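You operate a simulated robot arm through the tools that you are given. There is no shell and no other tool.

You are at the controls of a simulated robot arm. One attempt, no reset.

JOB
Open the tray cover, stir the green pot, paint the three disc tops and close the cover over them.
Fine: on tray 4; stir and paint with the grey wide brush, rinse it in the white cup, wipe it on the folded cream cloth and stand it back; lid back on; discs stay on their pegs. Leave the table's air on.

It is judged by the outcome, as a careful person would: the job done as asked, and still so three seconds after it is handed in. It fails if anything else is knocked over, pushed out of place, dropped, spilled or broken. Lids that push on must go on centred and level and be pressed home; caps that screw on are set level and turned clockwise until they are tight. Flat cloth is picked up by pressing the open fingertips on it (5 to 10 N) and closing them slowly along it; thin cloth reads only 2 to 8 mm in the jaws.

ROBOT AND FRAMES
A 6-joint arm with a two-finger gripper, fixed in place. Base frame: the origin is at the foot of the arm, x ahead of it, y to its left, z up. Units: m, degrees, N and s.
Its first joint turns from -166.0 to 166.0 degrees. Payload 2.45 kg.
The TCP is the grasp point between the finger pads, 0.02 m short of the fingertips. In the tool frame z runs along the fingers and y along their closing line. Largest opening 0.14 m; the body of the gripper starts 0.168 m behind the TCP.
Orientation is told as [roll, pitch, yaw] about the base's x, y, z axes, in that order, counted from this pose: with the fingers straight down and closing along the base's y, the tool's x points along the base's -x, its y along +y and its z along -z.

CONTROLS
- The arm moves only by the tool apply_moves. Its argument "series" is a list of rows, each a list of 7 numbers: the turn, a rotation vector about the tool's x, y, z in degrees, then the shift along the tool's x, y, z in mm, then the gripper command, from -1 (fully open) to 1 (shut), values between in proportion. In form: [[ax, ay, az, dx, dy, dz, claw], ...]. A call has 1 to 20 rows; each row is the pose to reach, as a shift and turn from the pose commanded when the call began, along the tool's axes at that moment. Each row takes 0.2 s and may step no farther than 0.05 m and 8.6 degrees from the row before; otherwise, or with a gripper value out of range, the whole call is refused. Where a pose cannot be reached the arm comes as near as it can. A force on the tool above 70 N (or 10 N above the force at the start of the call, whichever is more), or a blocked arm, ends the call early, and 0.2 s more pass. Each finger travels about 0.045 m/s and halts on what it meets, pressing with about 23 N; the grip force reading is that of the motor and also rises with nothing between the fingers. The clock runs only during rows and for 0.2 s after the last one: add rows that repeat a pose to give the fingers time. The reply holds the time, the measured pose of the TCP, the force on the tool along the base axes, the opening and the grip force, in the units named above and with some noise, with the torque about the TCP (base axes, N m) and any sound that the robot's microphone picked up, and new pictures: "views" is both (left out), scene, wrist or none.
- Cameras (640 x 400 px; columns grow to the right, rows downward): "scene" is fixed at [0.2232, 0.6479, 1.632]; the picture's right is [-0.34, -0.94, 0.00], its down [-0.56, 0.20, -0.81] and it looks along [0.76, -0.27, -0.59] (base axes); focal length 309 px, centre (320, 200). "wrist" rides on the gripper at [0.078, 0.011, -0.209] in the tool frame; the picture's right is [-0.14, 0.99, 0.00], its down [-0.92, -0.13, -0.37] and it looks along [-0.37, -0.05, 0.93] (tool axes); focal length 280 px, centre (320, 200). There is no depth. A picture from a camera that has moved, and an enlarged one, comes with that camera's place and axes in the base frame and with its lens. The place of the scene camera against the robot may be out by one fixed shift of up to 0.018 m in any direction.
- enlarge(camera, box): a new picture of the part [left, top, right, bottom] of that camera's present view, enlarged. The clock stands still meanwhile.
- job_done(): hands the job in; it is judged then, once.

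Places have to be worked out from the pictures, the camera data and where the tool is seen. Open the gripper and draw the arm clear of the work before you hand the job in, unless the task says otherwise.

The tools are called after "Call:" as name(argument=value, ...) on one line, values as JSON. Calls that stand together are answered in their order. apply_moves: Moves the arm, as the interface text tells. Its arguments: {"type":"object","properties":{"series":{"type":"array"},"views":{"type":"string","enum":["both","scene","wrist","none"]}},"required":["series"]} The other tools are called the same way: enlarge (camera, box) takes an enlarged picture of a part of a camera's view; job_done () hands the job in.

At the start:

```text
time_s: 0.0
ee_pos: [0.6889, 0.0666, 1.3292]
tool_rot: [0.1, 0.0, 0.1]
force: [-0.3, -0.6, 0.1]
torque: [-0.01, 0.01, 0.0]
gripper_width: 0.1399
gripper_force: 0.1
```

scene: 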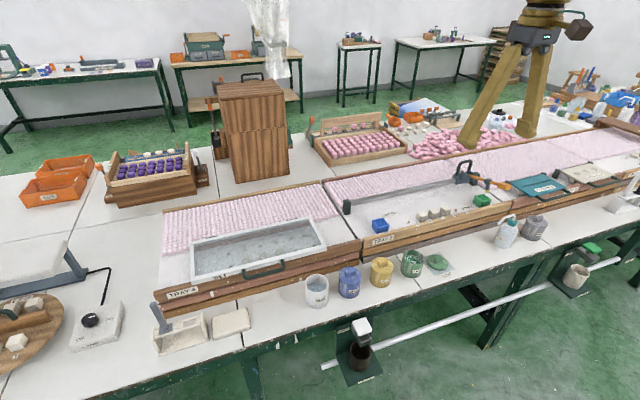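
wrist: 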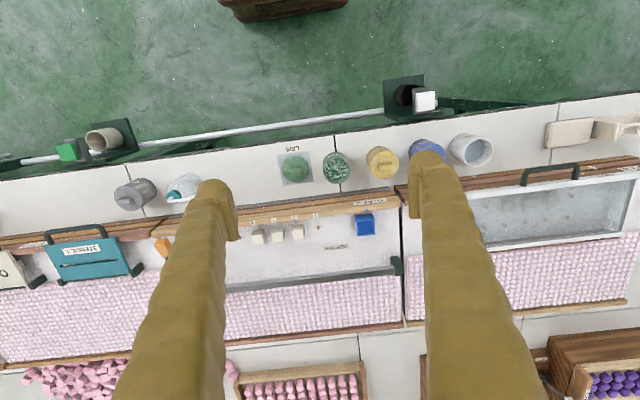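

I start by looking closely at the scene before moving anything: tray 4 with its glazed cover, the pots, cup, cloth and brush holder along the front edge.

Call:
enlarge(camera="scene", box=[140, 180, 340, 360])

Call:
enlarge(camera="scene", box=[280, 160, 480, 320])

Call:
enlarge(camera="wrist", box=[400, 80, 640, 330])

Call:
enlarge(camera="scene", box=[0, 220, 200, 400])

Call:
enlarge(camera="wrist", box=[230, 80, 430, 280])

```text
2.22 times, centred on (240, 270) of scene
camera zoom: at [0.2232, 0.6479, 1.632], right [-0.34, -0.94, 0.0], down [-0.56, 0.2, -0.81], along [0.76, -0.27, -0.59], focal length 686 px, centre (498, 44)
```

zoom: 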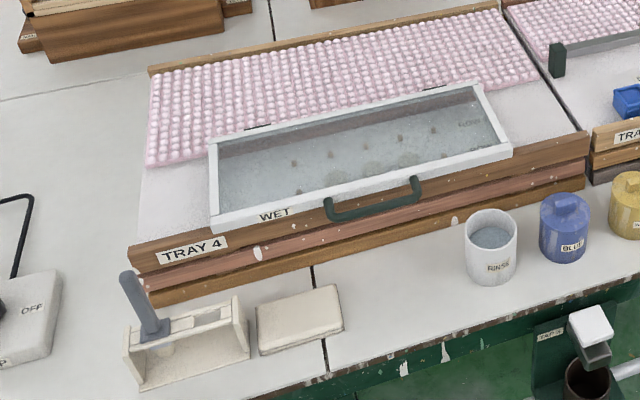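

```text
2.50 times, centred on (380, 240) of scene
camera zoom: at [0.2232, 0.6479, 1.632], right [-0.34, -0.94, 0.0], down [-0.56, 0.2, -0.81], along [0.76, -0.27, -0.59], focal length 772 px, centre (170, 100)
```

zoom: 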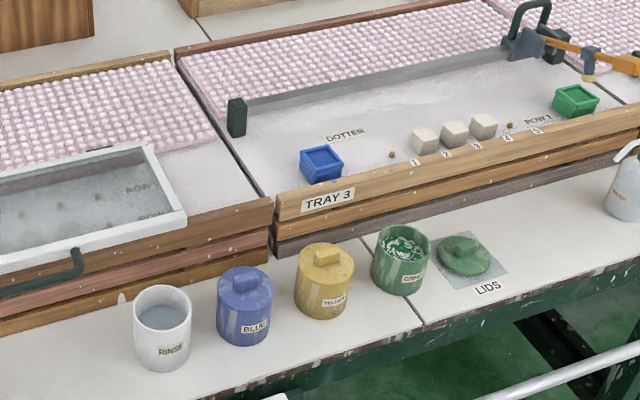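

```text
1.60 times, centred on (520, 205) of wrist
camera zoom: at [0.6095, 0.0753, 1.5384], right [0.14, 0.99, 0.0], down [0.92, -0.13, 0.37], along [0.37, -0.05, -0.93], focal length 449 px, centre (0, 192)
```

zoom: 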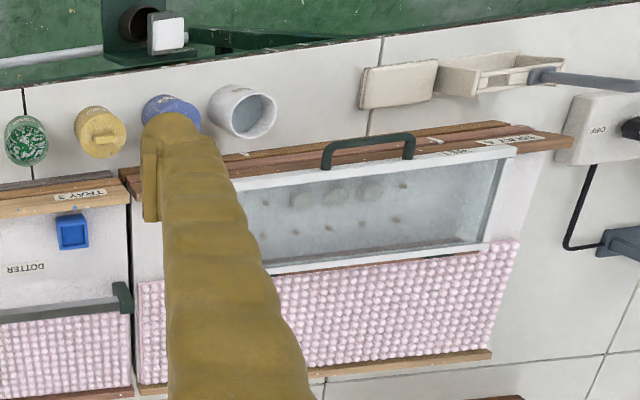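

```text
2.22 times, centred on (100, 310) of scene
camera zoom: at [0.2232, 0.6479, 1.632], right [-0.34, -0.94, 0.0], down [-0.56, 0.2, -0.81], along [0.76, -0.27, -0.59], focal length 686 px, centre (809, -44)
```

zoom: 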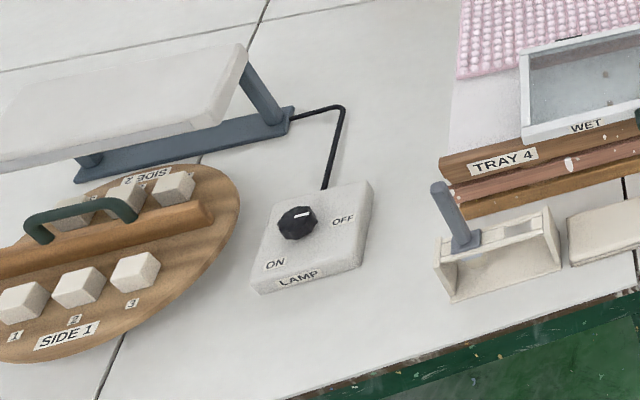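

```text
2.00 times, centred on (330, 180) of wrist
camera zoom: at [0.6095, 0.0753, 1.5384], right [0.14, 0.99, 0.0], down [0.92, -0.13, 0.37], along [0.37, -0.05, -0.93], focal length 561 px, centre (300, 240)
```

zoom: 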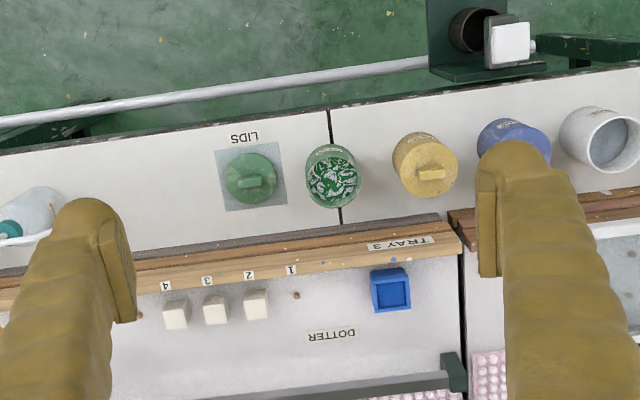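

The pot is already open, with its lid on the LIDS mat, and the brush stands upright in its holder near x≈0.82, y≈0.88. I'll swing the arm over tray 4 at a high, safe height to look at it and check the reach.

Call:
apply_moves(series=[[0, 0, 0, -1, 43, 8, -1], [0, 0, 0, -2, 86, 16, -1], [0, 0, 0, -3, 129, 24, -1], [0, 0, 0, -4, 172, 32, -1], [0, 0, 0, -5, 215, 40, -1], [0, 0, 0, -6, 258, 48, -1], [0, 0, 0, -7, 301, 56, -1], [0, 0, 0, -8, 344, 64, -1], [0, 0, 0, -9, 387, 72, -1], [0, 0, 0, -10, 430, 80, -1]])

```text
time_s: 2.2
ee_pos: [0.7001, 0.4958, 1.2517]
tool_rot: [0.3, -0.2, -0.1]
force: [0.3, -0.8, 0.1]
torque: [0.04, -0.06, 0.0]
gripper_width: 0.1399
gripper_force: 0.1
camera wrist: at [0.6195, 0.5061, 1.4589], right [0.14, 0.99, 0.0], down [0.92, -0.13, 0.37], along [0.37, -0.05, -0.93], focal length 280 px, centre (320, 200)
```

scene: 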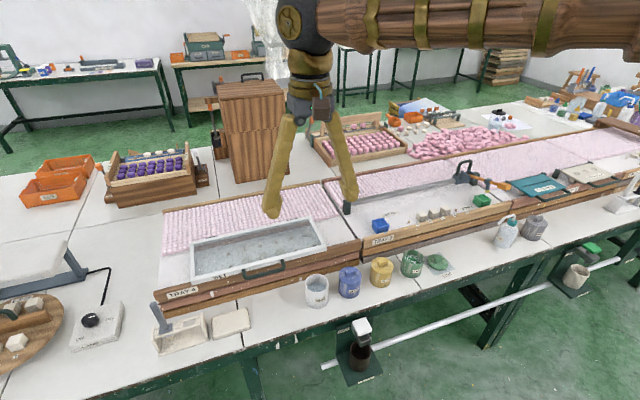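
wrist: 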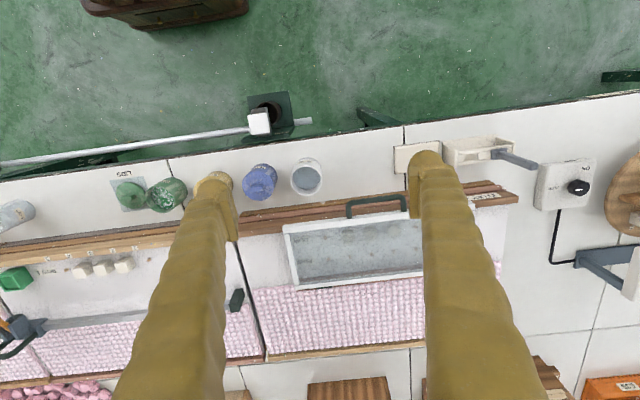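

The arm reached its target exactly, and the foot of the arm is seen at floor level. I'll enlarge the wrist view here to measure the handle, cover, brush, cloth and cup.

Call:
enlarge(camera="wrist", box=[260, 130, 440, 240])

Call:
enlarge(camera="wrist", box=[390, 120, 570, 230])

Call:
enlarge(camera="wrist", box=[100, 140, 280, 250])

Call:
enlarge(camera="scene", box=[180, 200, 340, 300])

Call:
enlarge(camera="scene", box=[140, 280, 260, 360])

```text
3.56 times, centred on (350, 185) of wrist
camera zoom: at [0.6195, 0.5061, 1.4589], right [0.14, 0.99, 0.0], down [0.92, -0.13, 0.37], along [0.37, -0.05, -0.93], focal length 997 px, centre (213, 253)
```

zoom: 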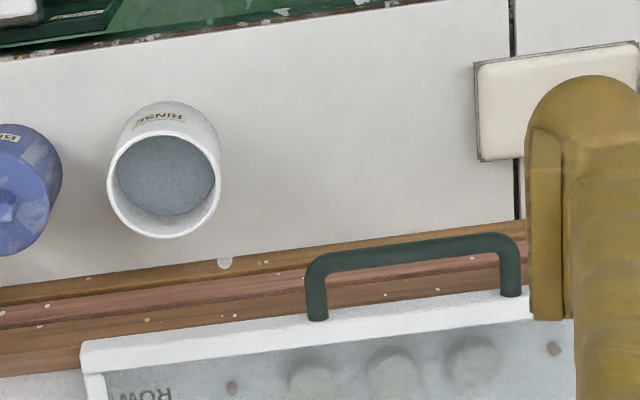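

```text
3.56 times, centred on (480, 175) of wrist
camera zoom: at [0.6195, 0.5061, 1.4589], right [0.14, 0.99, 0.0], down [0.92, -0.13, 0.37], along [0.37, -0.05, -0.93], focal length 997 px, centre (-249, 289)
```

zoom: 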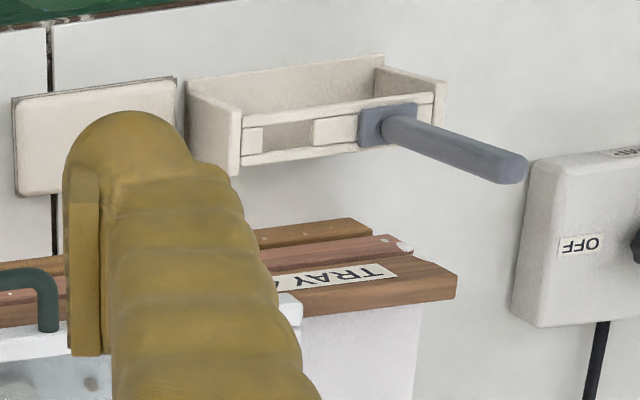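

```text
3.56 times, centred on (190, 195) of wrist
camera zoom: at [0.6195, 0.5061, 1.4589], right [0.14, 0.99, 0.0], down [0.92, -0.13, 0.37], along [0.37, -0.05, -0.93], focal length 997 px, centre (782, 218)
```

zoom: 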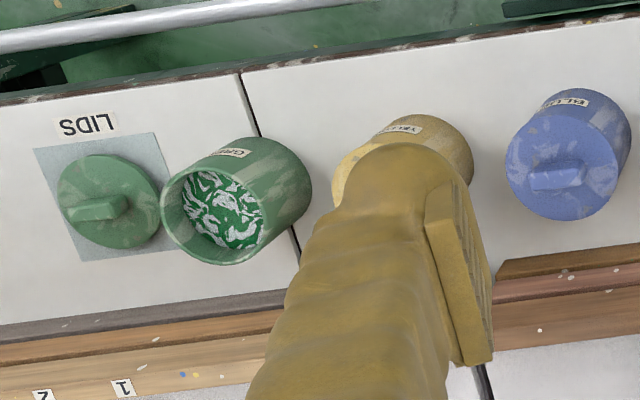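

```text
4.00 times, centred on (260, 250) of scene
camera zoom: at [0.2232, 0.6479, 1.632], right [-0.34, -0.94, 0.0], down [-0.56, 0.2, -0.81], along [0.76, -0.27, -0.59], focal length 1235 px, centre (560, 0)
```

zoom: 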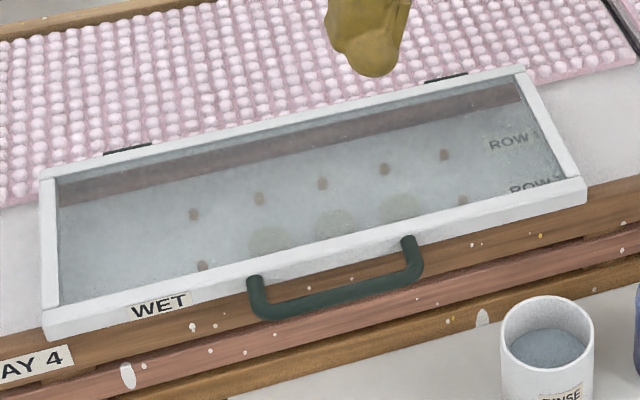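

```text
5.00 times, centred on (200, 320) of scene
camera zoom: at [0.2232, 0.6479, 1.632], right [-0.34, -0.94, 0.0], down [-0.56, 0.2, -0.81], along [0.76, -0.27, -0.59], focal length 1544 px, centre (920, -400)
```

zoom: 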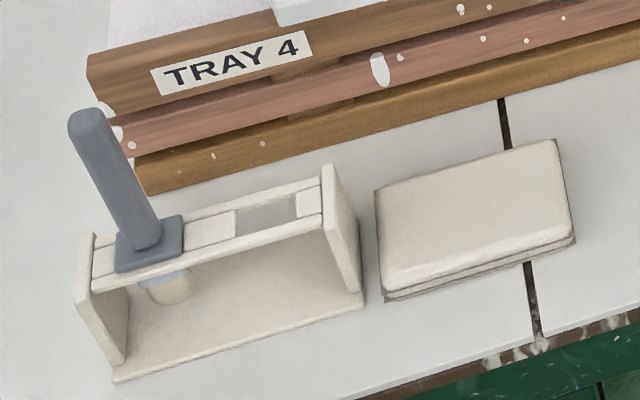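

The pot, cup and cover are roughly located; I need better heights. I'll move lower and closer to the cover's handle for a second wrist viewpoint.

Call:
apply_moves(series=[[0, 0, 0, -5, 26, 38, -1], [0, 0, 0, -10, 52, 70, -1], [0, 0, 0, -15, 78, 105, -1], [0, 0, 0, -20, 104, 140, -1]])

Call:
enlarge(camera="wrist", box=[200, 100, 440, 250])

Call:
enlarge(camera="wrist", box=[400, 60, 640, 210])

Call:
enlarge(camera="wrist", box=[200, 200, 440, 350])

```text
time_s: 3.2
ee_pos: [0.7167, 0.5995, 1.1112]
tool_rot: [0.0, 0.0, 0.0]
force: [-0.9, -0.1, 0.3]
torque: [0.06, -0.04, 0.0]
gripper_width: 0.14
gripper_force: 0.1
camera wrist: at [0.6388, 0.6085, 1.3191], right [0.14, 0.99, 0.0], down [0.92, -0.13, 0.37], along [0.37, -0.05, -0.93], focal length 280 px, centre (320, 200)
```

scene: 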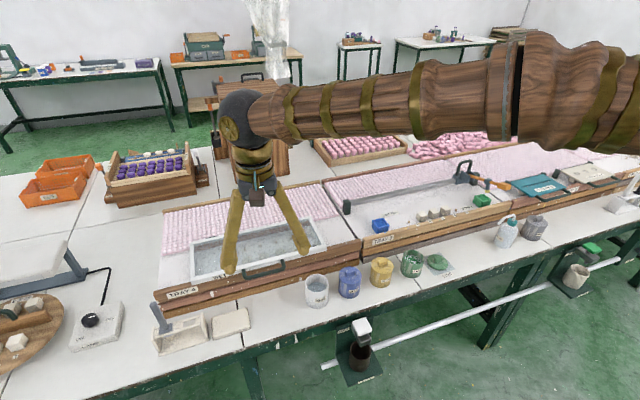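
wrist: 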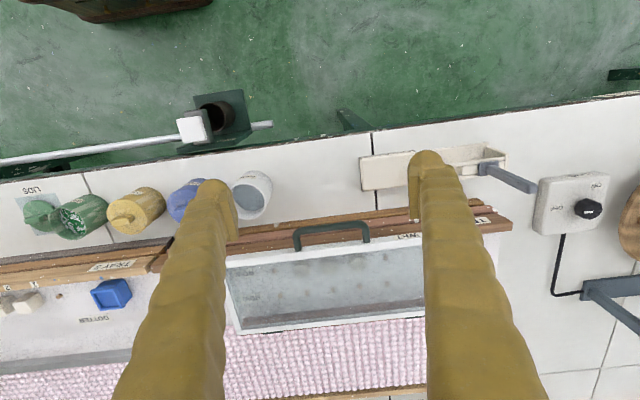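

```text
2.67 times, centred on (320, 175) of wrist
camera zoom: at [0.6388, 0.6085, 1.3191], right [0.14, 0.99, 0.0], down [0.92, -0.13, 0.37], along [0.37, -0.05, -0.93], focal length 748 px, centre (320, 267)
```

zoom: 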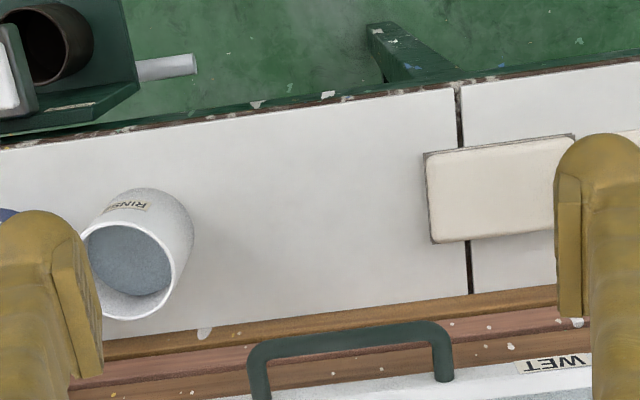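

```text
2.67 times, centred on (520, 135) of wrist
camera zoom: at [0.6388, 0.6085, 1.3191], right [0.14, 0.99, 0.0], down [0.92, -0.13, 0.37], along [0.37, -0.05, -0.93], focal length 748 px, centre (-213, 373)
```

zoom: 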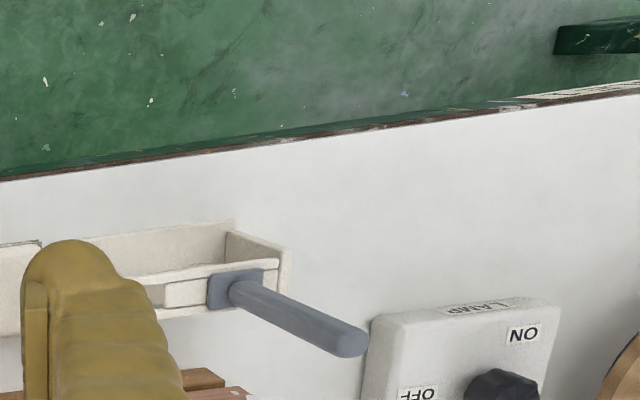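

```text
2.67 times, centred on (320, 275) of wrist
camera zoom: at [0.6388, 0.6085, 1.3191], right [0.14, 0.99, 0.0], down [0.92, -0.13, 0.37], along [0.37, -0.05, -0.93], focal length 748 px, centre (320, 0)
```

zoom: 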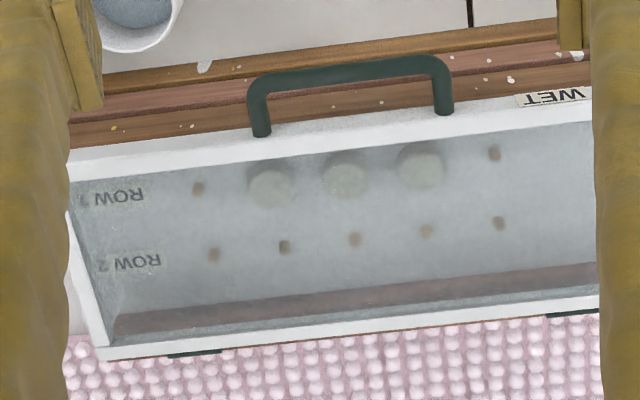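

The bar handle comes out near (0.866, 0.598, 0.887), running along y and standing about 35 mm proud of the cover frame; the cover hinges at x≈1.05. The three discs sit on the middle pegs of row 1. I'll yaw the gripper 90° here so that it can close across the bar.

Call:
apply_moves(series=[[0, 0, -8.2, 0, 0, 0, -1], [0, 0, -16.4, 0, 0, 0, -1], [0, 0, -24.6, 0, 0, 0, -1], [0, 0, -32.8, 0, 0, 0, -1], [0, 0, -41, 0, 0, 0, -1], [0, 0, -49.2, 0, 0, 0, -1], [0, 0, -57.4, 0, 0, 0, -1], [0, 0, -65.6, 0, 0, 0, -1], [0, 0, -73.8, 0, 0, 0, -1], [0, 0, -82, 0, 0, 0, -1], [0, 0, -90, 0, 0, 0, -1], [0, 0, -90, 0, 0, 0, -1]])

```text
time_s: 5.8
ee_pos: [0.7183, 0.601, 1.1118]
tool_rot: [0.0, -0.1, 90.1]
force: [0.0, -0.5, 0.1]
torque: [0.02, -0.03, 0.02]
gripper_width: 0.1401
gripper_force: 0.0
camera wrist: at [0.7066, 0.5214, 1.32], right [-0.99, 0.14, 0.0], down [0.13, 0.92, 0.37], along [0.05, 0.37, -0.93], focal length 280 px, centre (320, 200)
```

scene: 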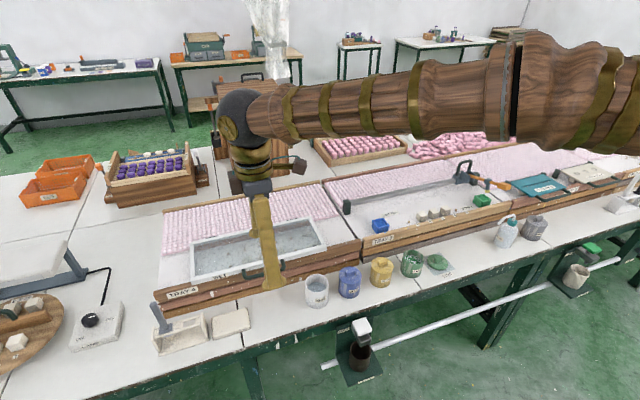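
wrist: 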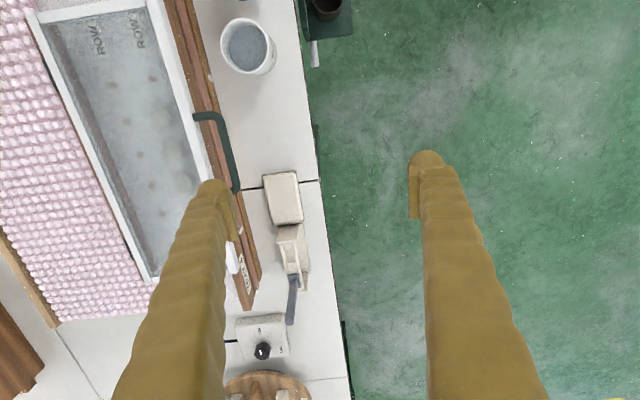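

The new view agrees with the bar position. I'll tilt the tool 45° outward, narrow the fingers to about 40 mm and come to a stand-off point in front of and above the bar.

Call:
apply_moves(series=[[6.5, 0, 0, 0, -9, 17, -0.5], [13, 0, 0, 0, -18, 34, 0], [19.5, 0, 0, 0, -27, 51, 0.2], [26, 0, 0, 0, -36, 68, 0.43], [32.5, 0, 0, 0, -45, 85, 0.43], [39, 0, 0, 0, -54, 102, 0.43], [45, 0, 0, 0, -62, 120, 0.43], [45, 0, 0, 0, -62, 120, 0.43]])

Call:
enlarge(camera="wrist", box=[200, 100, 440, 250])

Call:
enlarge(camera="scene", box=[180, 200, 340, 300])

```text
time_s: 7.6
ee_pos: [0.7802, 0.6018, 0.9911]
tool_rot: [-45.1, -0.1, 90.0]
force: [-0.1, 0.0, 0.0]
torque: [0.0, 0.02, 0.0]
gripper_width: 0.0398
gripper_force: 0.2
camera wrist: at [0.6239, 0.5222, 1.13], right [-0.7, 0.14, -0.7], down [-0.17, 0.92, 0.35], along [0.69, 0.37, -0.62], focal length 280 px, centre (320, 200)
```

scene: 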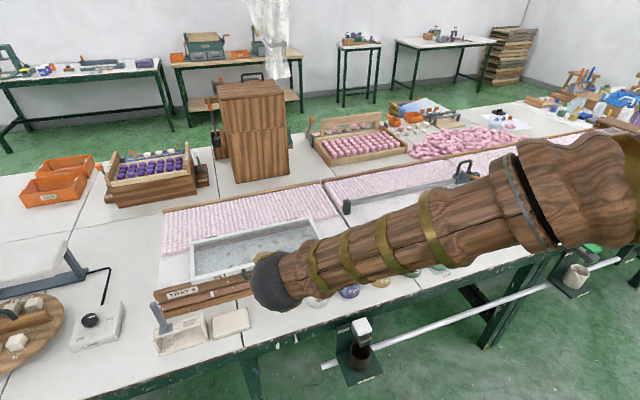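
wrist: 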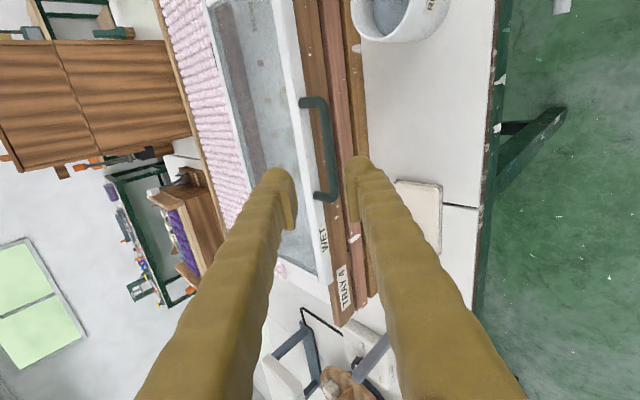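

```text
2.67 times, centred on (320, 175) of wrist
camera zoom: at [0.6239, 0.5222, 1.13], right [-0.7, 0.14, -0.7], down [-0.17, 0.92, 0.35], along [0.69, 0.37, -0.62], focal length 748 px, centre (320, 267)
```

zoom: 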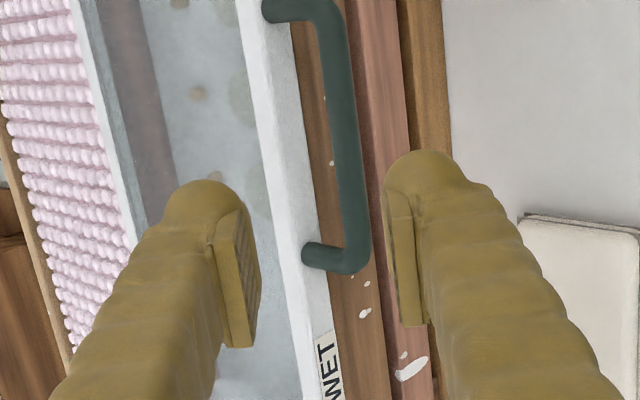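

```text
4.00 times, centred on (260, 250) of scene
camera zoom: at [0.2232, 0.6479, 1.632], right [-0.34, -0.94, 0.0], down [-0.56, 0.2, -0.81], along [0.76, -0.27, -0.59], focal length 1235 px, centre (560, 0)
```

zoom: 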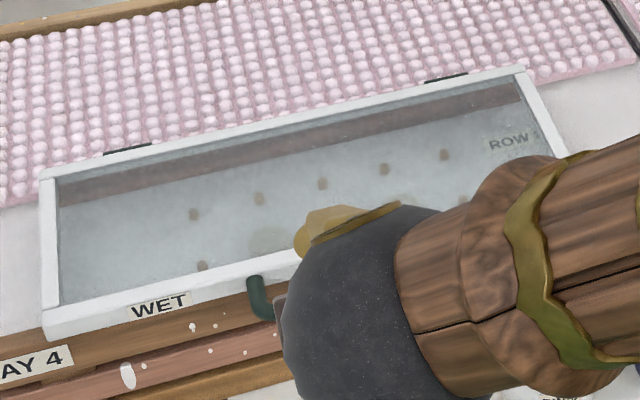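

The closer view puts the bar about 12 mm off the gripper's centre line, near (0.862, 0.597, 0.892), with the frame's front face about 30 mm behind it. I'll tilt to 60° and stop 60 mm short of the bar to check the alignment before going in.

Call:
apply_moves(series=[[5, 0, 0, 1, 7, 17, 0.5], [10, 0, 0, 2, 14, 34, 0.5], [15, 0, 0, 3, 21, 52, 0.5], [15, 0, 0, 4, 28, 69, 0.5], [15, 0, 0, 4, 28, 69, 0.5]], views="wrist")

Call:
enlarge(camera="wrist", box=[220, 80, 420, 240])

```text
time_s: 8.8
ee_pos: [0.8094, 0.5943, 0.9232]
tool_rot: [-60.1, -0.1, 90.1]
force: [-0.6, 0.1, -0.3]
torque: [-0.05, 0.0, 0.01]
gripper_width: 0.0349
gripper_force: 0.1
camera wrist: at [0.622, 0.5152, 1.0178], right [-0.49, 0.14, -0.86], down [-0.26, 0.92, 0.3], along [0.83, 0.37, -0.42], focal length 280 px, centre (320, 200)
```

wrist: 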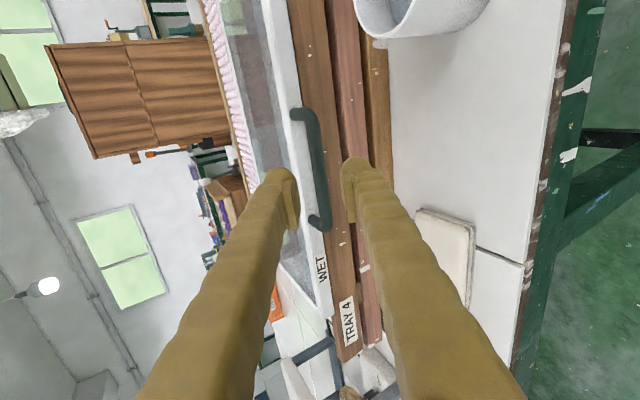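

```text
2.50 times, centred on (320, 160) of wrist
camera zoom: at [0.622, 0.5152, 1.0178], right [-0.49, 0.14, -0.86], down [-0.26, 0.92, 0.3], along [0.83, 0.37, -0.42], focal length 701 px, centre (320, 300)
```

zoom: 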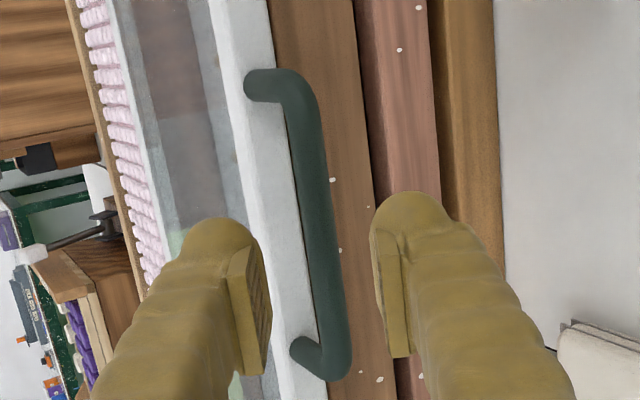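

The bar now lies within 1 mm of the gripper's centre line, 60 to 95 mm ahead of the grasp point. I'll advance 45 mm along the tool axis and check the depth again.

Call:
apply_moves(series=[[0, 0, 0, -3, 0, 15, 0.5], [0, 0, 0, -4, 0, 30, 0.5], [0, 0, 0, -4, 0, 45, 0.5], [0, 0, 0, -4, 0, 45, 0.5]], views="wrist")

Call:
enlarge(camera="wrist", box=[220, 80, 420, 240])

Call:
enlarge(camera="scene", box=[200, 220, 320, 300])

```text
time_s: 9.8
ee_pos: [0.8483, 0.6015, 0.9001]
tool_rot: [-59.9, 0.0, 89.9]
force: [0.4, -0.2, 0.2]
torque: [-0.01, 0.01, 0.0]
gripper_width: 0.0349
gripper_force: 0.0
camera wrist: at [0.6617, 0.5213, 0.9947], right [-0.5, 0.14, -0.86], down [-0.26, 0.92, 0.3], along [0.83, 0.37, -0.42], focal length 280 px, centre (320, 200)
```

wrist: 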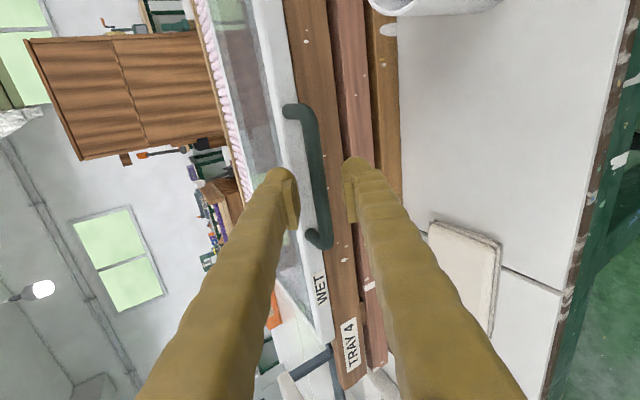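

```text
2.50 times, centred on (320, 160) of wrist
camera zoom: at [0.6617, 0.5213, 0.9947], right [-0.5, 0.14, -0.86], down [-0.26, 0.92, 0.3], along [0.83, 0.37, -0.42], focal length 701 px, centre (320, 300)
```

zoom: 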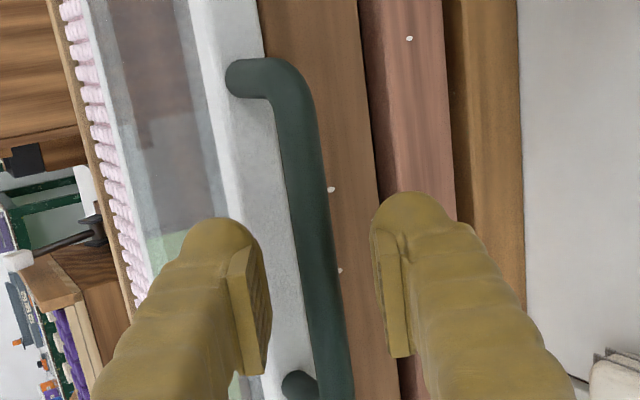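

```text
5.00 times, centred on (260, 260) of scene
camera zoom: at [0.2232, 0.6479, 1.632], right [-0.34, -0.94, 0.0], down [-0.56, 0.2, -0.81], along [0.76, -0.27, -0.59], focal length 1544 px, centre (620, -100)
```

zoom: 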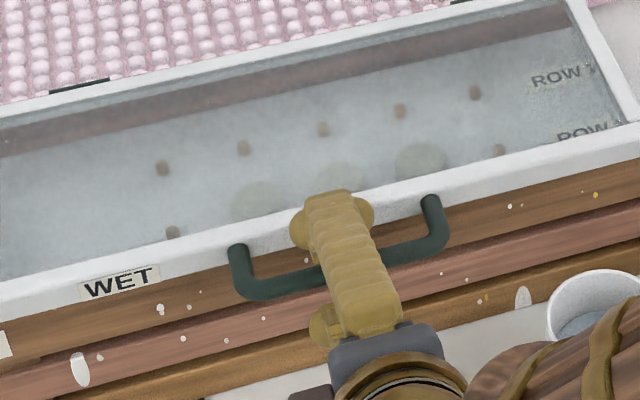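

The scale change between the two views puts the bar about 20 mm ahead of the grasp point, laterally within 2 mm. I'll advance 18 mm, watching the force, and look again before closing.

Call:
apply_moves(series=[[0, 0, 0, 0, -1, 6, 0.5], [0, 0, 0, 2, -1.5, 12, 0.5], [0, 0, 0, 3, -1.5, 18, 0.5], [0, 0, 0, 3, -1.5, 18, 0.5]], views="wrist")

Call:
enlarge(camera="wrist", box=[220, 80, 420, 240])

Call:
enlarge(camera="scene", box=[220, 230, 300, 290])

```text
time_s: 10.8
ee_pos: [0.8643, 0.5985, 0.8944]
tool_rot: [-60.1, -0.1, 90.0]
force: [-0.2, -0.5, 0.1]
torque: [0.01, -0.05, -0.03]
gripper_width: 0.0353
gripper_force: 0.0
camera wrist: at [0.6779, 0.5185, 0.9879], right [-0.49, 0.14, -0.86], down [-0.26, 0.92, 0.3], along [0.83, 0.37, -0.42], focal length 280 px, centre (320, 200)
```

wrist: 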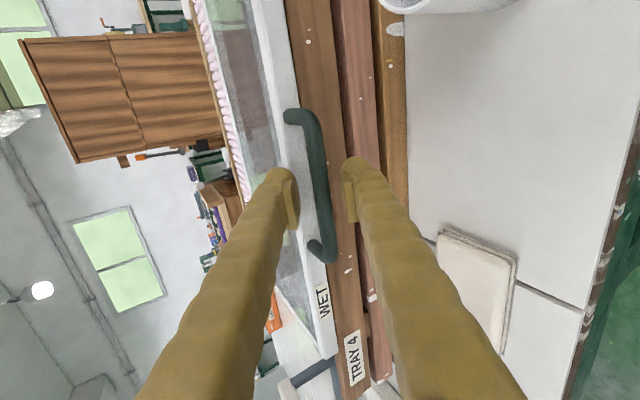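

```text
2.50 times, centred on (320, 160) of wrist
camera zoom: at [0.6779, 0.5185, 0.9879], right [-0.49, 0.14, -0.86], down [-0.26, 0.92, 0.3], along [0.83, 0.37, -0.42], focal length 701 px, centre (320, 300)
```

zoom: 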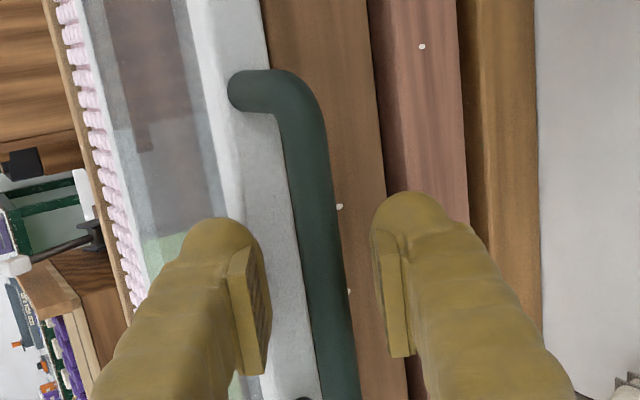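

```text
6.67 times, centred on (260, 260) of scene
camera zoom: at [0.2232, 0.6479, 1.632], right [-0.34, -0.94, 0.0], down [-0.56, 0.2, -0.81], along [0.76, -0.27, -0.59], focal length 2059 px, centre (720, -200)
```

zoom: 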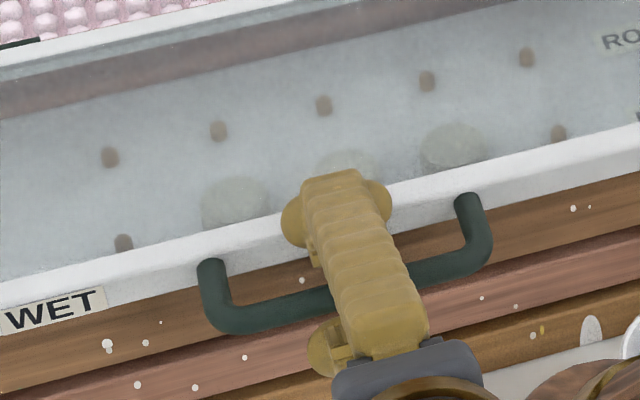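

The bar is now between the pads, within the pad length. I'll close on it gently and read the width.

Call:
apply_moves(series=[[0, 0, 0, 0, 0, 0, 0.7], [0, 0, 0, 0, 0, 0, 0.85], [0, 0, 0, 0, 0, 0, 1], [0, 0, 0, 0, 0, 0, 1], [0, 0, 0, 0, 0, 0, 1]], views="wrist")

Call:
enlarge(camera="wrist", box=[220, 80, 420, 240])

Call:
enlarge(camera="scene", box=[220, 230, 300, 290])

```text
time_s: 12.0
ee_pos: [0.8641, 0.5983, 0.8933]
tool_rot: [-60.0, -0.2, 90.1]
force: [-13.5, -2.7, -3.2]
torque: [-0.42, 0.0, 0.33]
gripper_width: 0.0078
gripper_force: 35.2
camera wrist: at [0.6775, 0.5185, 0.9876], right [-0.5, 0.14, -0.86], down [-0.26, 0.92, 0.3], along [0.83, 0.37, -0.42], focal length 280 px, centre (320, 200)
```

wrist: 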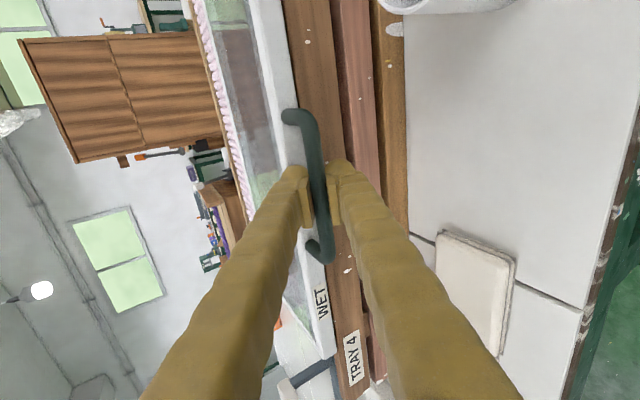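

```text
2.50 times, centred on (320, 160) of wrist
camera zoom: at [0.6775, 0.5185, 0.9876], right [-0.5, 0.14, -0.86], down [-0.26, 0.92, 0.3], along [0.83, 0.37, -0.42], focal length 701 px, centre (320, 300)
```

zoom: 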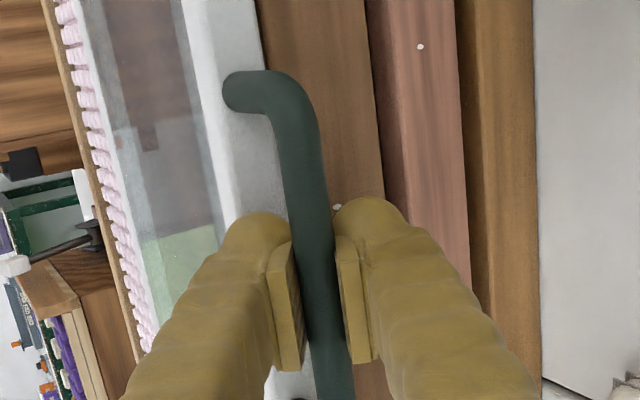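

```text
6.67 times, centred on (260, 260) of scene
camera zoom: at [0.2232, 0.6479, 1.632], right [-0.34, -0.94, 0.0], down [-0.56, 0.2, -0.81], along [0.76, -0.27, -0.59], focal length 2059 px, centre (720, -200)
```

zoom: 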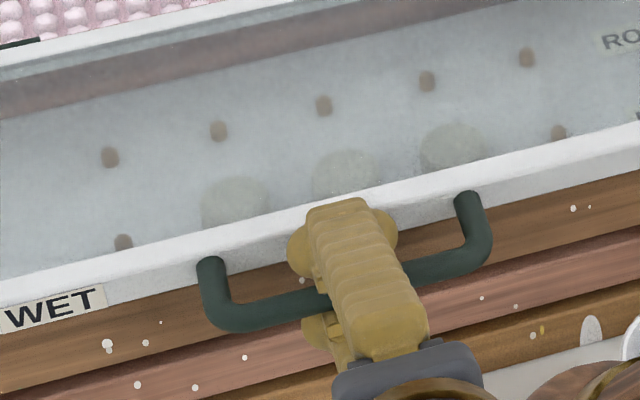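

The width of 8 mm with a 13 N push-back shows that only the tips pinched the bar's near side; the bar is about 20–25 mm deeper. I'll reopen, advance about 20 mm and close again.

Call:
apply_moves(series=[[0, 0, 0, 0, 0, 0, 0.5], [0, 0, 0, 0, 0, 0, 0.5], [0, 0, 0, 0, 0, 7, 0.5], [0, 0, 0, 0, 0, 14, 0.5], [0, 0, 0, 0, 0, 19, 0.5], [0, 0, 0, 0, 0, 19, 0.5]], views="wrist")

Call:
enlarge(camera="wrist", box=[220, 80, 420, 240])

Call:
enlarge(camera="scene", box=[220, 230, 300, 290])

```text
time_s: 13.4
ee_pos: [0.8808, 0.5997, 0.8869]
tool_rot: [-60.1, -0.2, 90.1]
force: [-16.4, 7.2, 37.4]
torque: [-0.16, -1.27, 0.05]
gripper_width: 0.0524
gripper_force: 13.2
camera wrist: at [0.6937, 0.5201, 0.9798], right [-0.49, 0.14, -0.86], down [-0.26, 0.92, 0.3], along [0.83, 0.37, -0.42], focal length 280 px, centre (320, 200)
```

wrist: 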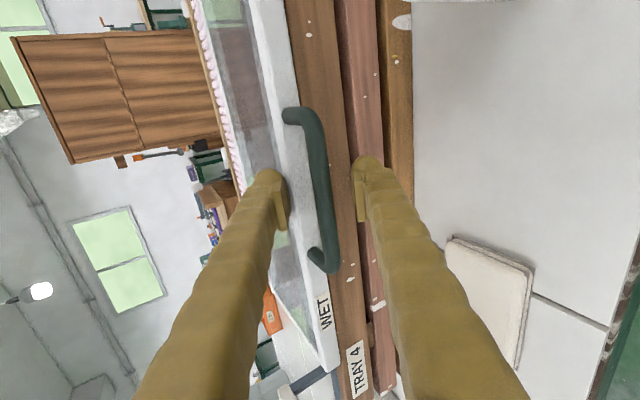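

```text
2.50 times, centred on (320, 160) of wrist
camera zoom: at [0.6937, 0.5201, 0.9798], right [-0.49, 0.14, -0.86], down [-0.26, 0.92, 0.3], along [0.83, 0.37, -0.42], focal length 701 px, centre (320, 300)
```

zoom: 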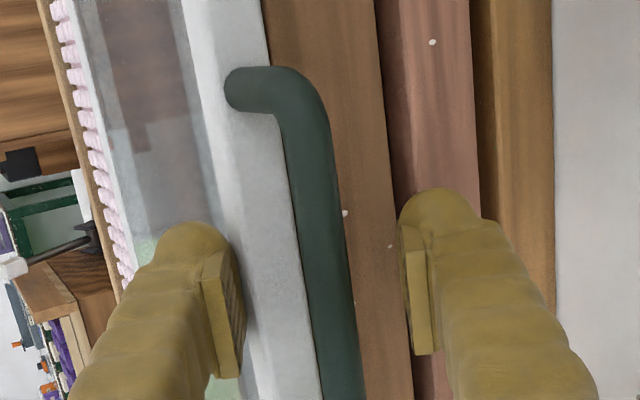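

```text
6.67 times, centred on (260, 260) of scene
camera zoom: at [0.2232, 0.6479, 1.632], right [-0.34, -0.94, 0.0], down [-0.56, 0.2, -0.81], along [0.76, -0.27, -0.59], focal length 2059 px, centre (720, -200)
```

zoom: 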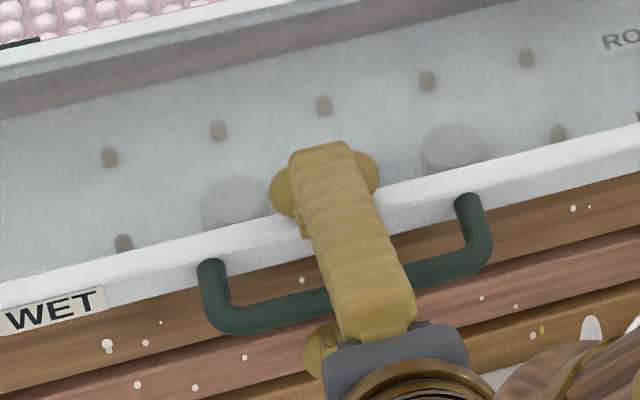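

A 37 N upward force and the fingers spread to 52 mm show that the upper fingertip came down on the cover frame's top edge. I'll back off 9 mm to release it, then close at the in-between depth.

Call:
apply_moves(series=[[0, 0, 0, 0, 0, -5, 0.5], [0, 0, 0, 0, 0, -10, 0.5], [0, 0, 0, 0, 0, -10, 0.5]], views="none")

Call:
enlarge(camera="wrist", box=[260, 100, 380, 260])

Call:
enlarge(camera="scene", box=[230, 240, 290, 280])

```text
time_s: 14.2
ee_pos: [0.8734, 0.5977, 0.8887]
tool_rot: [-60.1, -0.1, 89.9]
force: [8.0, -4.4, 17.2]
torque: [0.03, -0.32, -0.07]
gripper_width: 0.0474
gripper_force: 8.9
```

```text
2.50 times, centred on (320, 180) of wrist
camera zoom: at [0.6862, 0.5178, 0.9831], right [-0.49, 0.14, -0.86], down [-0.26, 0.92, 0.3], along [0.83, 0.37, -0.42], focal length 701 px, centre (320, 250)
```

zoom: 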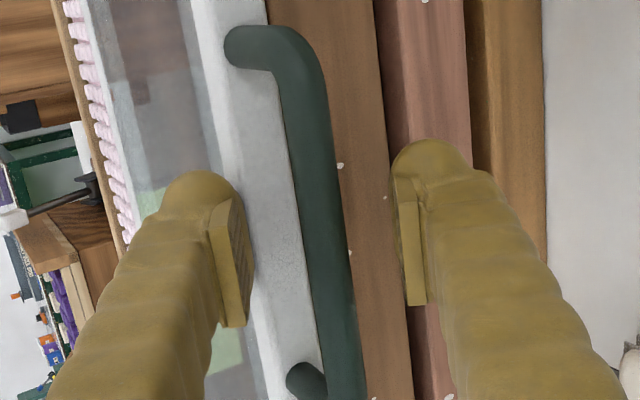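

```text
10.00 times, centred on (260, 260) of scene
camera zoom: at [0.2232, 0.6479, 1.632], right [-0.34, -0.94, 0.0], down [-0.56, 0.2, -0.81], along [0.76, -0.27, -0.59], focal length 3088 px, centre (920, -400)
```

zoom: 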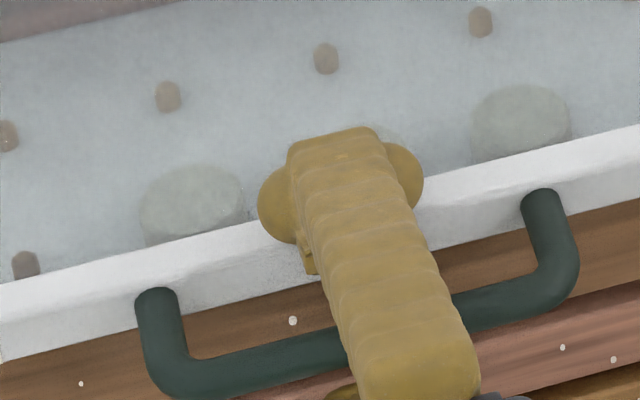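

Finger A's inner face is still caught on the frame's top corner (about x 0.90, z 0.90), so the opening was too wide. I'll back out 14 mm, narrow to about 24 mm, and check that the forces are gone.

Call:
apply_moves(series=[[0, 0, 0, 0, 0, -7, 0.5], [0, 0, 0, 0, 0, -14, 0.5], [0, 0, 0, 0, 0, -14, 0.66], [0, 0, 0, 0, 0, -14, 0.66]], views="wrist")

Call:
enlarge(camera="wrist", box=[260, 100, 380, 260])

```text
time_s: 15.2
ee_pos: [0.8608, 0.5978, 0.896]
tool_rot: [-60.0, -0.1, 90.0]
force: [0.1, 0.5, 0.8]
torque: [-0.03, 0.02, 0.0]
gripper_width: 0.0239
gripper_force: 0.0
camera wrist: at [0.6741, 0.518, 0.99], right [-0.5, 0.14, -0.86], down [-0.26, 0.92, 0.3], along [0.83, 0.37, -0.42], focal length 280 px, centre (320, 200)
```

wrist: 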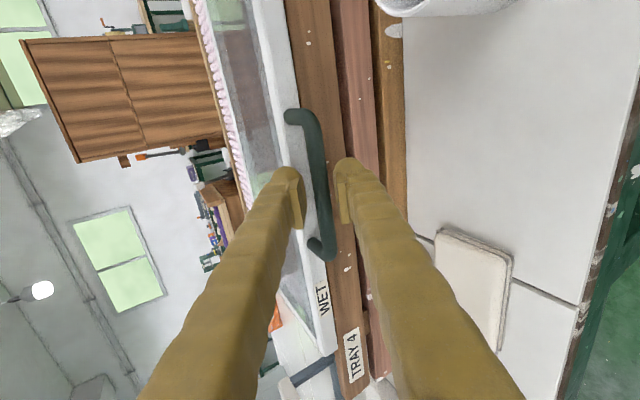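

```text
2.50 times, centred on (320, 180) of wrist
camera zoom: at [0.6741, 0.518, 0.99], right [-0.5, 0.14, -0.86], down [-0.26, 0.92, 0.3], along [0.83, 0.37, -0.42], focal length 701 px, centre (320, 250)
```

zoom: 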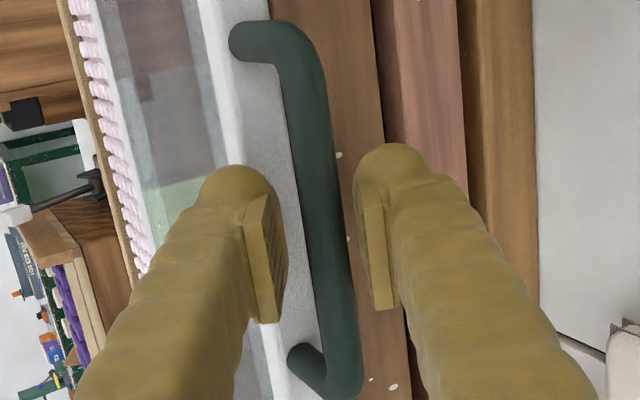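

The forces are zero and the cover is undisturbed, with the bar centred between the pads. I'll advance 6 mm and close on the bar.

Call:
apply_moves(series=[[0, 0, 0, 0, 0, 3, 0.66], [0, 0, 0, 0, 0, 6, 0.66], [0, 0, 0, 0, 0, 6, 0.8], [0, 0, 0, 0, 0, 6, 1], [0, 0, 0, 0, 0, 6, 1], [0, 0, 0, 0, 0, 6, 1]], views="wrist")

Call:
enlarge(camera="wrist", box=[260, 100, 380, 260])

```text
time_s: 16.6
ee_pos: [0.8647, 0.5982, 0.8936]
tool_rot: [-60.0, -0.1, 90.0]
force: [-13.5, -2.2, -3.3]
torque: [-0.48, -0.03, 0.25]
gripper_width: 0.0074
gripper_force: 35.8
camera wrist: at [0.6783, 0.5183, 0.987], right [-0.5, 0.14, -0.86], down [-0.26, 0.92, 0.3], along [0.83, 0.37, -0.42], focal length 280 px, centre (320, 200)
```

wrist: 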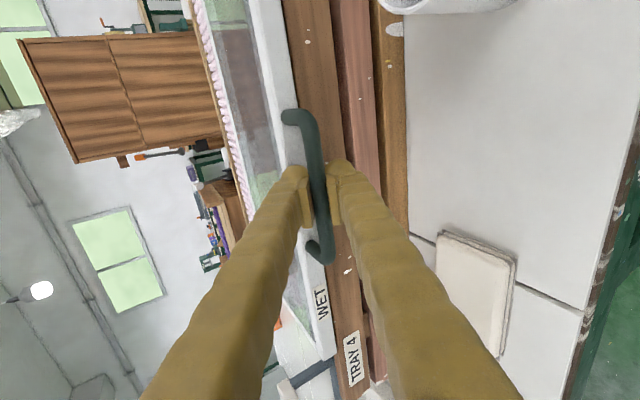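

```text
2.50 times, centred on (320, 180) of wrist
camera zoom: at [0.6783, 0.5183, 0.987], right [-0.5, 0.14, -0.86], down [-0.26, 0.92, 0.3], along [0.83, 0.37, -0.42], focal length 701 px, centre (320, 250)
```

zoom: 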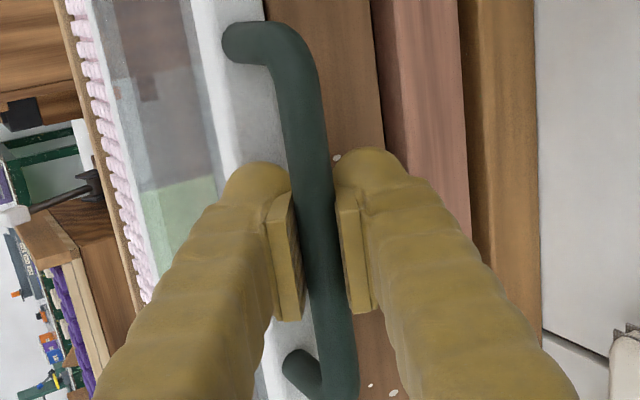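

The grip reads steady on the bar (7.4 mm, 36 N). I'll lift along the hinge arc (hinge near x≈1.065, radius ≈0.195 m) by the first 15° slowly and check the forces and the picture.

Call:
apply_moves(series=[[0, 0, 0, 0, -7.5, -4, 1], [0, 0, 0, 0, -15.2, -7.9, 1], [0, 0, 0, 0, -23, -11.3, 1], [0, 0, 0, 0, -30.9, -14.4, 1], [0, 0, 0, 0, -39, -17.1, 1], [0, 0, 0, 0, -47.3, -19.6, 1]])

Call:
enlarge(camera="scene", box=[180, 190, 340, 290])

```text
time_s: 18.0
ee_pos: [0.8714, 0.5979, 0.9436]
tool_rot: [-60.0, 0.0, 90.1]
force: [-15.9, -3.2, 0.0]
torque: [-0.32, -0.02, 0.21]
gripper_width: 0.0076
gripper_force: 35.3
camera wrist: at [0.684, 0.5183, 1.038], right [-0.5, 0.14, -0.86], down [-0.26, 0.92, 0.3], along [0.83, 0.37, -0.42], focal length 280 px, centre (320, 200)
```

scene: 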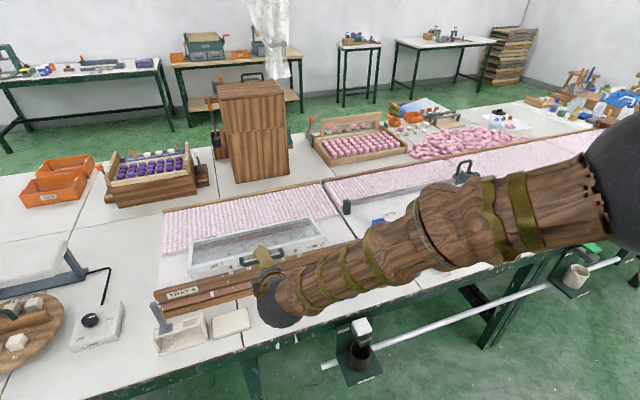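
wrist: 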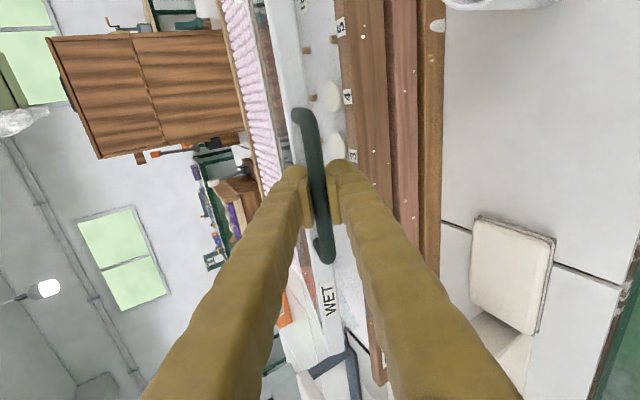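

```text
4.00 times, centred on (260, 240) of scene
camera zoom: at [0.2232, 0.6479, 1.632], right [-0.34, -0.94, 0.0], down [-0.56, 0.2, -0.81], along [0.76, -0.27, -0.59], focal length 1235 px, centre (560, 40)
```

zoom: 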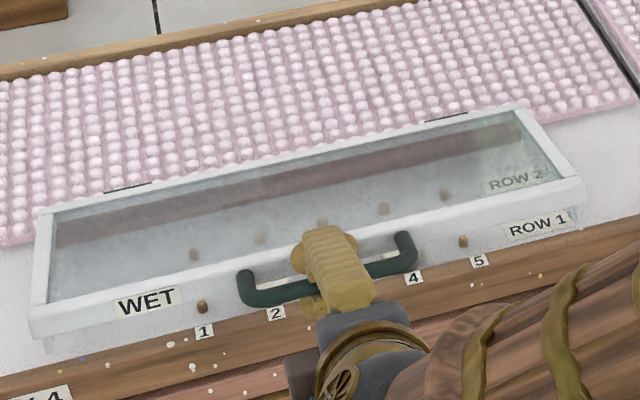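

The cover is rising cleanly with the row numbers 1–5 and the discs coming into view, and the force is steady. I'll continue along the arc to about 45°.

Call:
apply_moves(series=[[0, 0, 0, 0, -8.4, -2, 1], [0, 0, 0, 0, -16.7, -3.7, 1], [0, 0, 0, 0, -25.2, -4.9, 1], [0, 0, 0, 0, -33.7, -5.9, 1], [0, 0, 0, 0, -42.3, -6.4, 1], [0, 0, 0, 0, -50.8, -6.7, 1], [0, 0, 0, 0, -59.3, -6.5, 1], [0, 0, 0, 0, -67.8, -6, 1], [0, 0, 0, 0, -76.3, -5, 1], [0, 0, 0, 0, -84.8, -3.7, 1], [0, 0, 0, 0, -93.2, -2, 1], [0, 0, 0, 0, -101.5, 0, 1]])

Call:
enlarge(camera="scene", box=[180, 180, 340, 280])

```text
time_s: 20.6
ee_pos: [0.9233, 0.5976, 1.0322]
tool_rot: [-60.1, -0.1, 90.0]
force: [-3.1, 1.2, -1.8]
torque: [0.03, -0.02, -0.14]
gripper_width: 0.0072
gripper_force: 34.7
camera wrist: at [0.7358, 0.5188, 1.1265], right [-0.49, 0.14, -0.86], down [-0.26, 0.92, 0.3], along [0.83, 0.37, -0.42], focal length 280 px, centre (320, 200)
```

scene: 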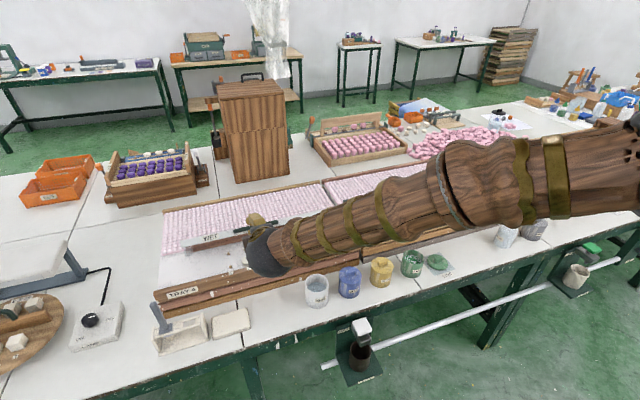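
wrist: 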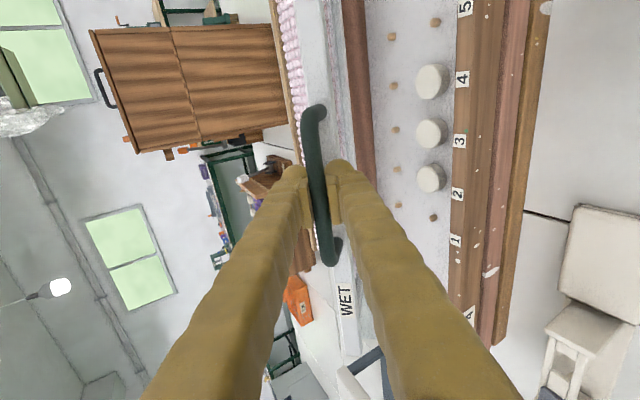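

```text
4.00 times, centred on (260, 230) of scene
camera zoom: at [0.2232, 0.6479, 1.632], right [-0.34, -0.94, 0.0], down [-0.56, 0.2, -0.81], along [0.76, -0.27, -0.59], focal length 1235 px, centre (560, 80)
```

zoom: 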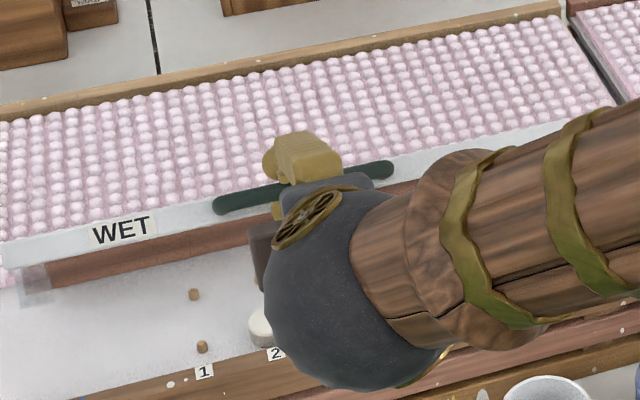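

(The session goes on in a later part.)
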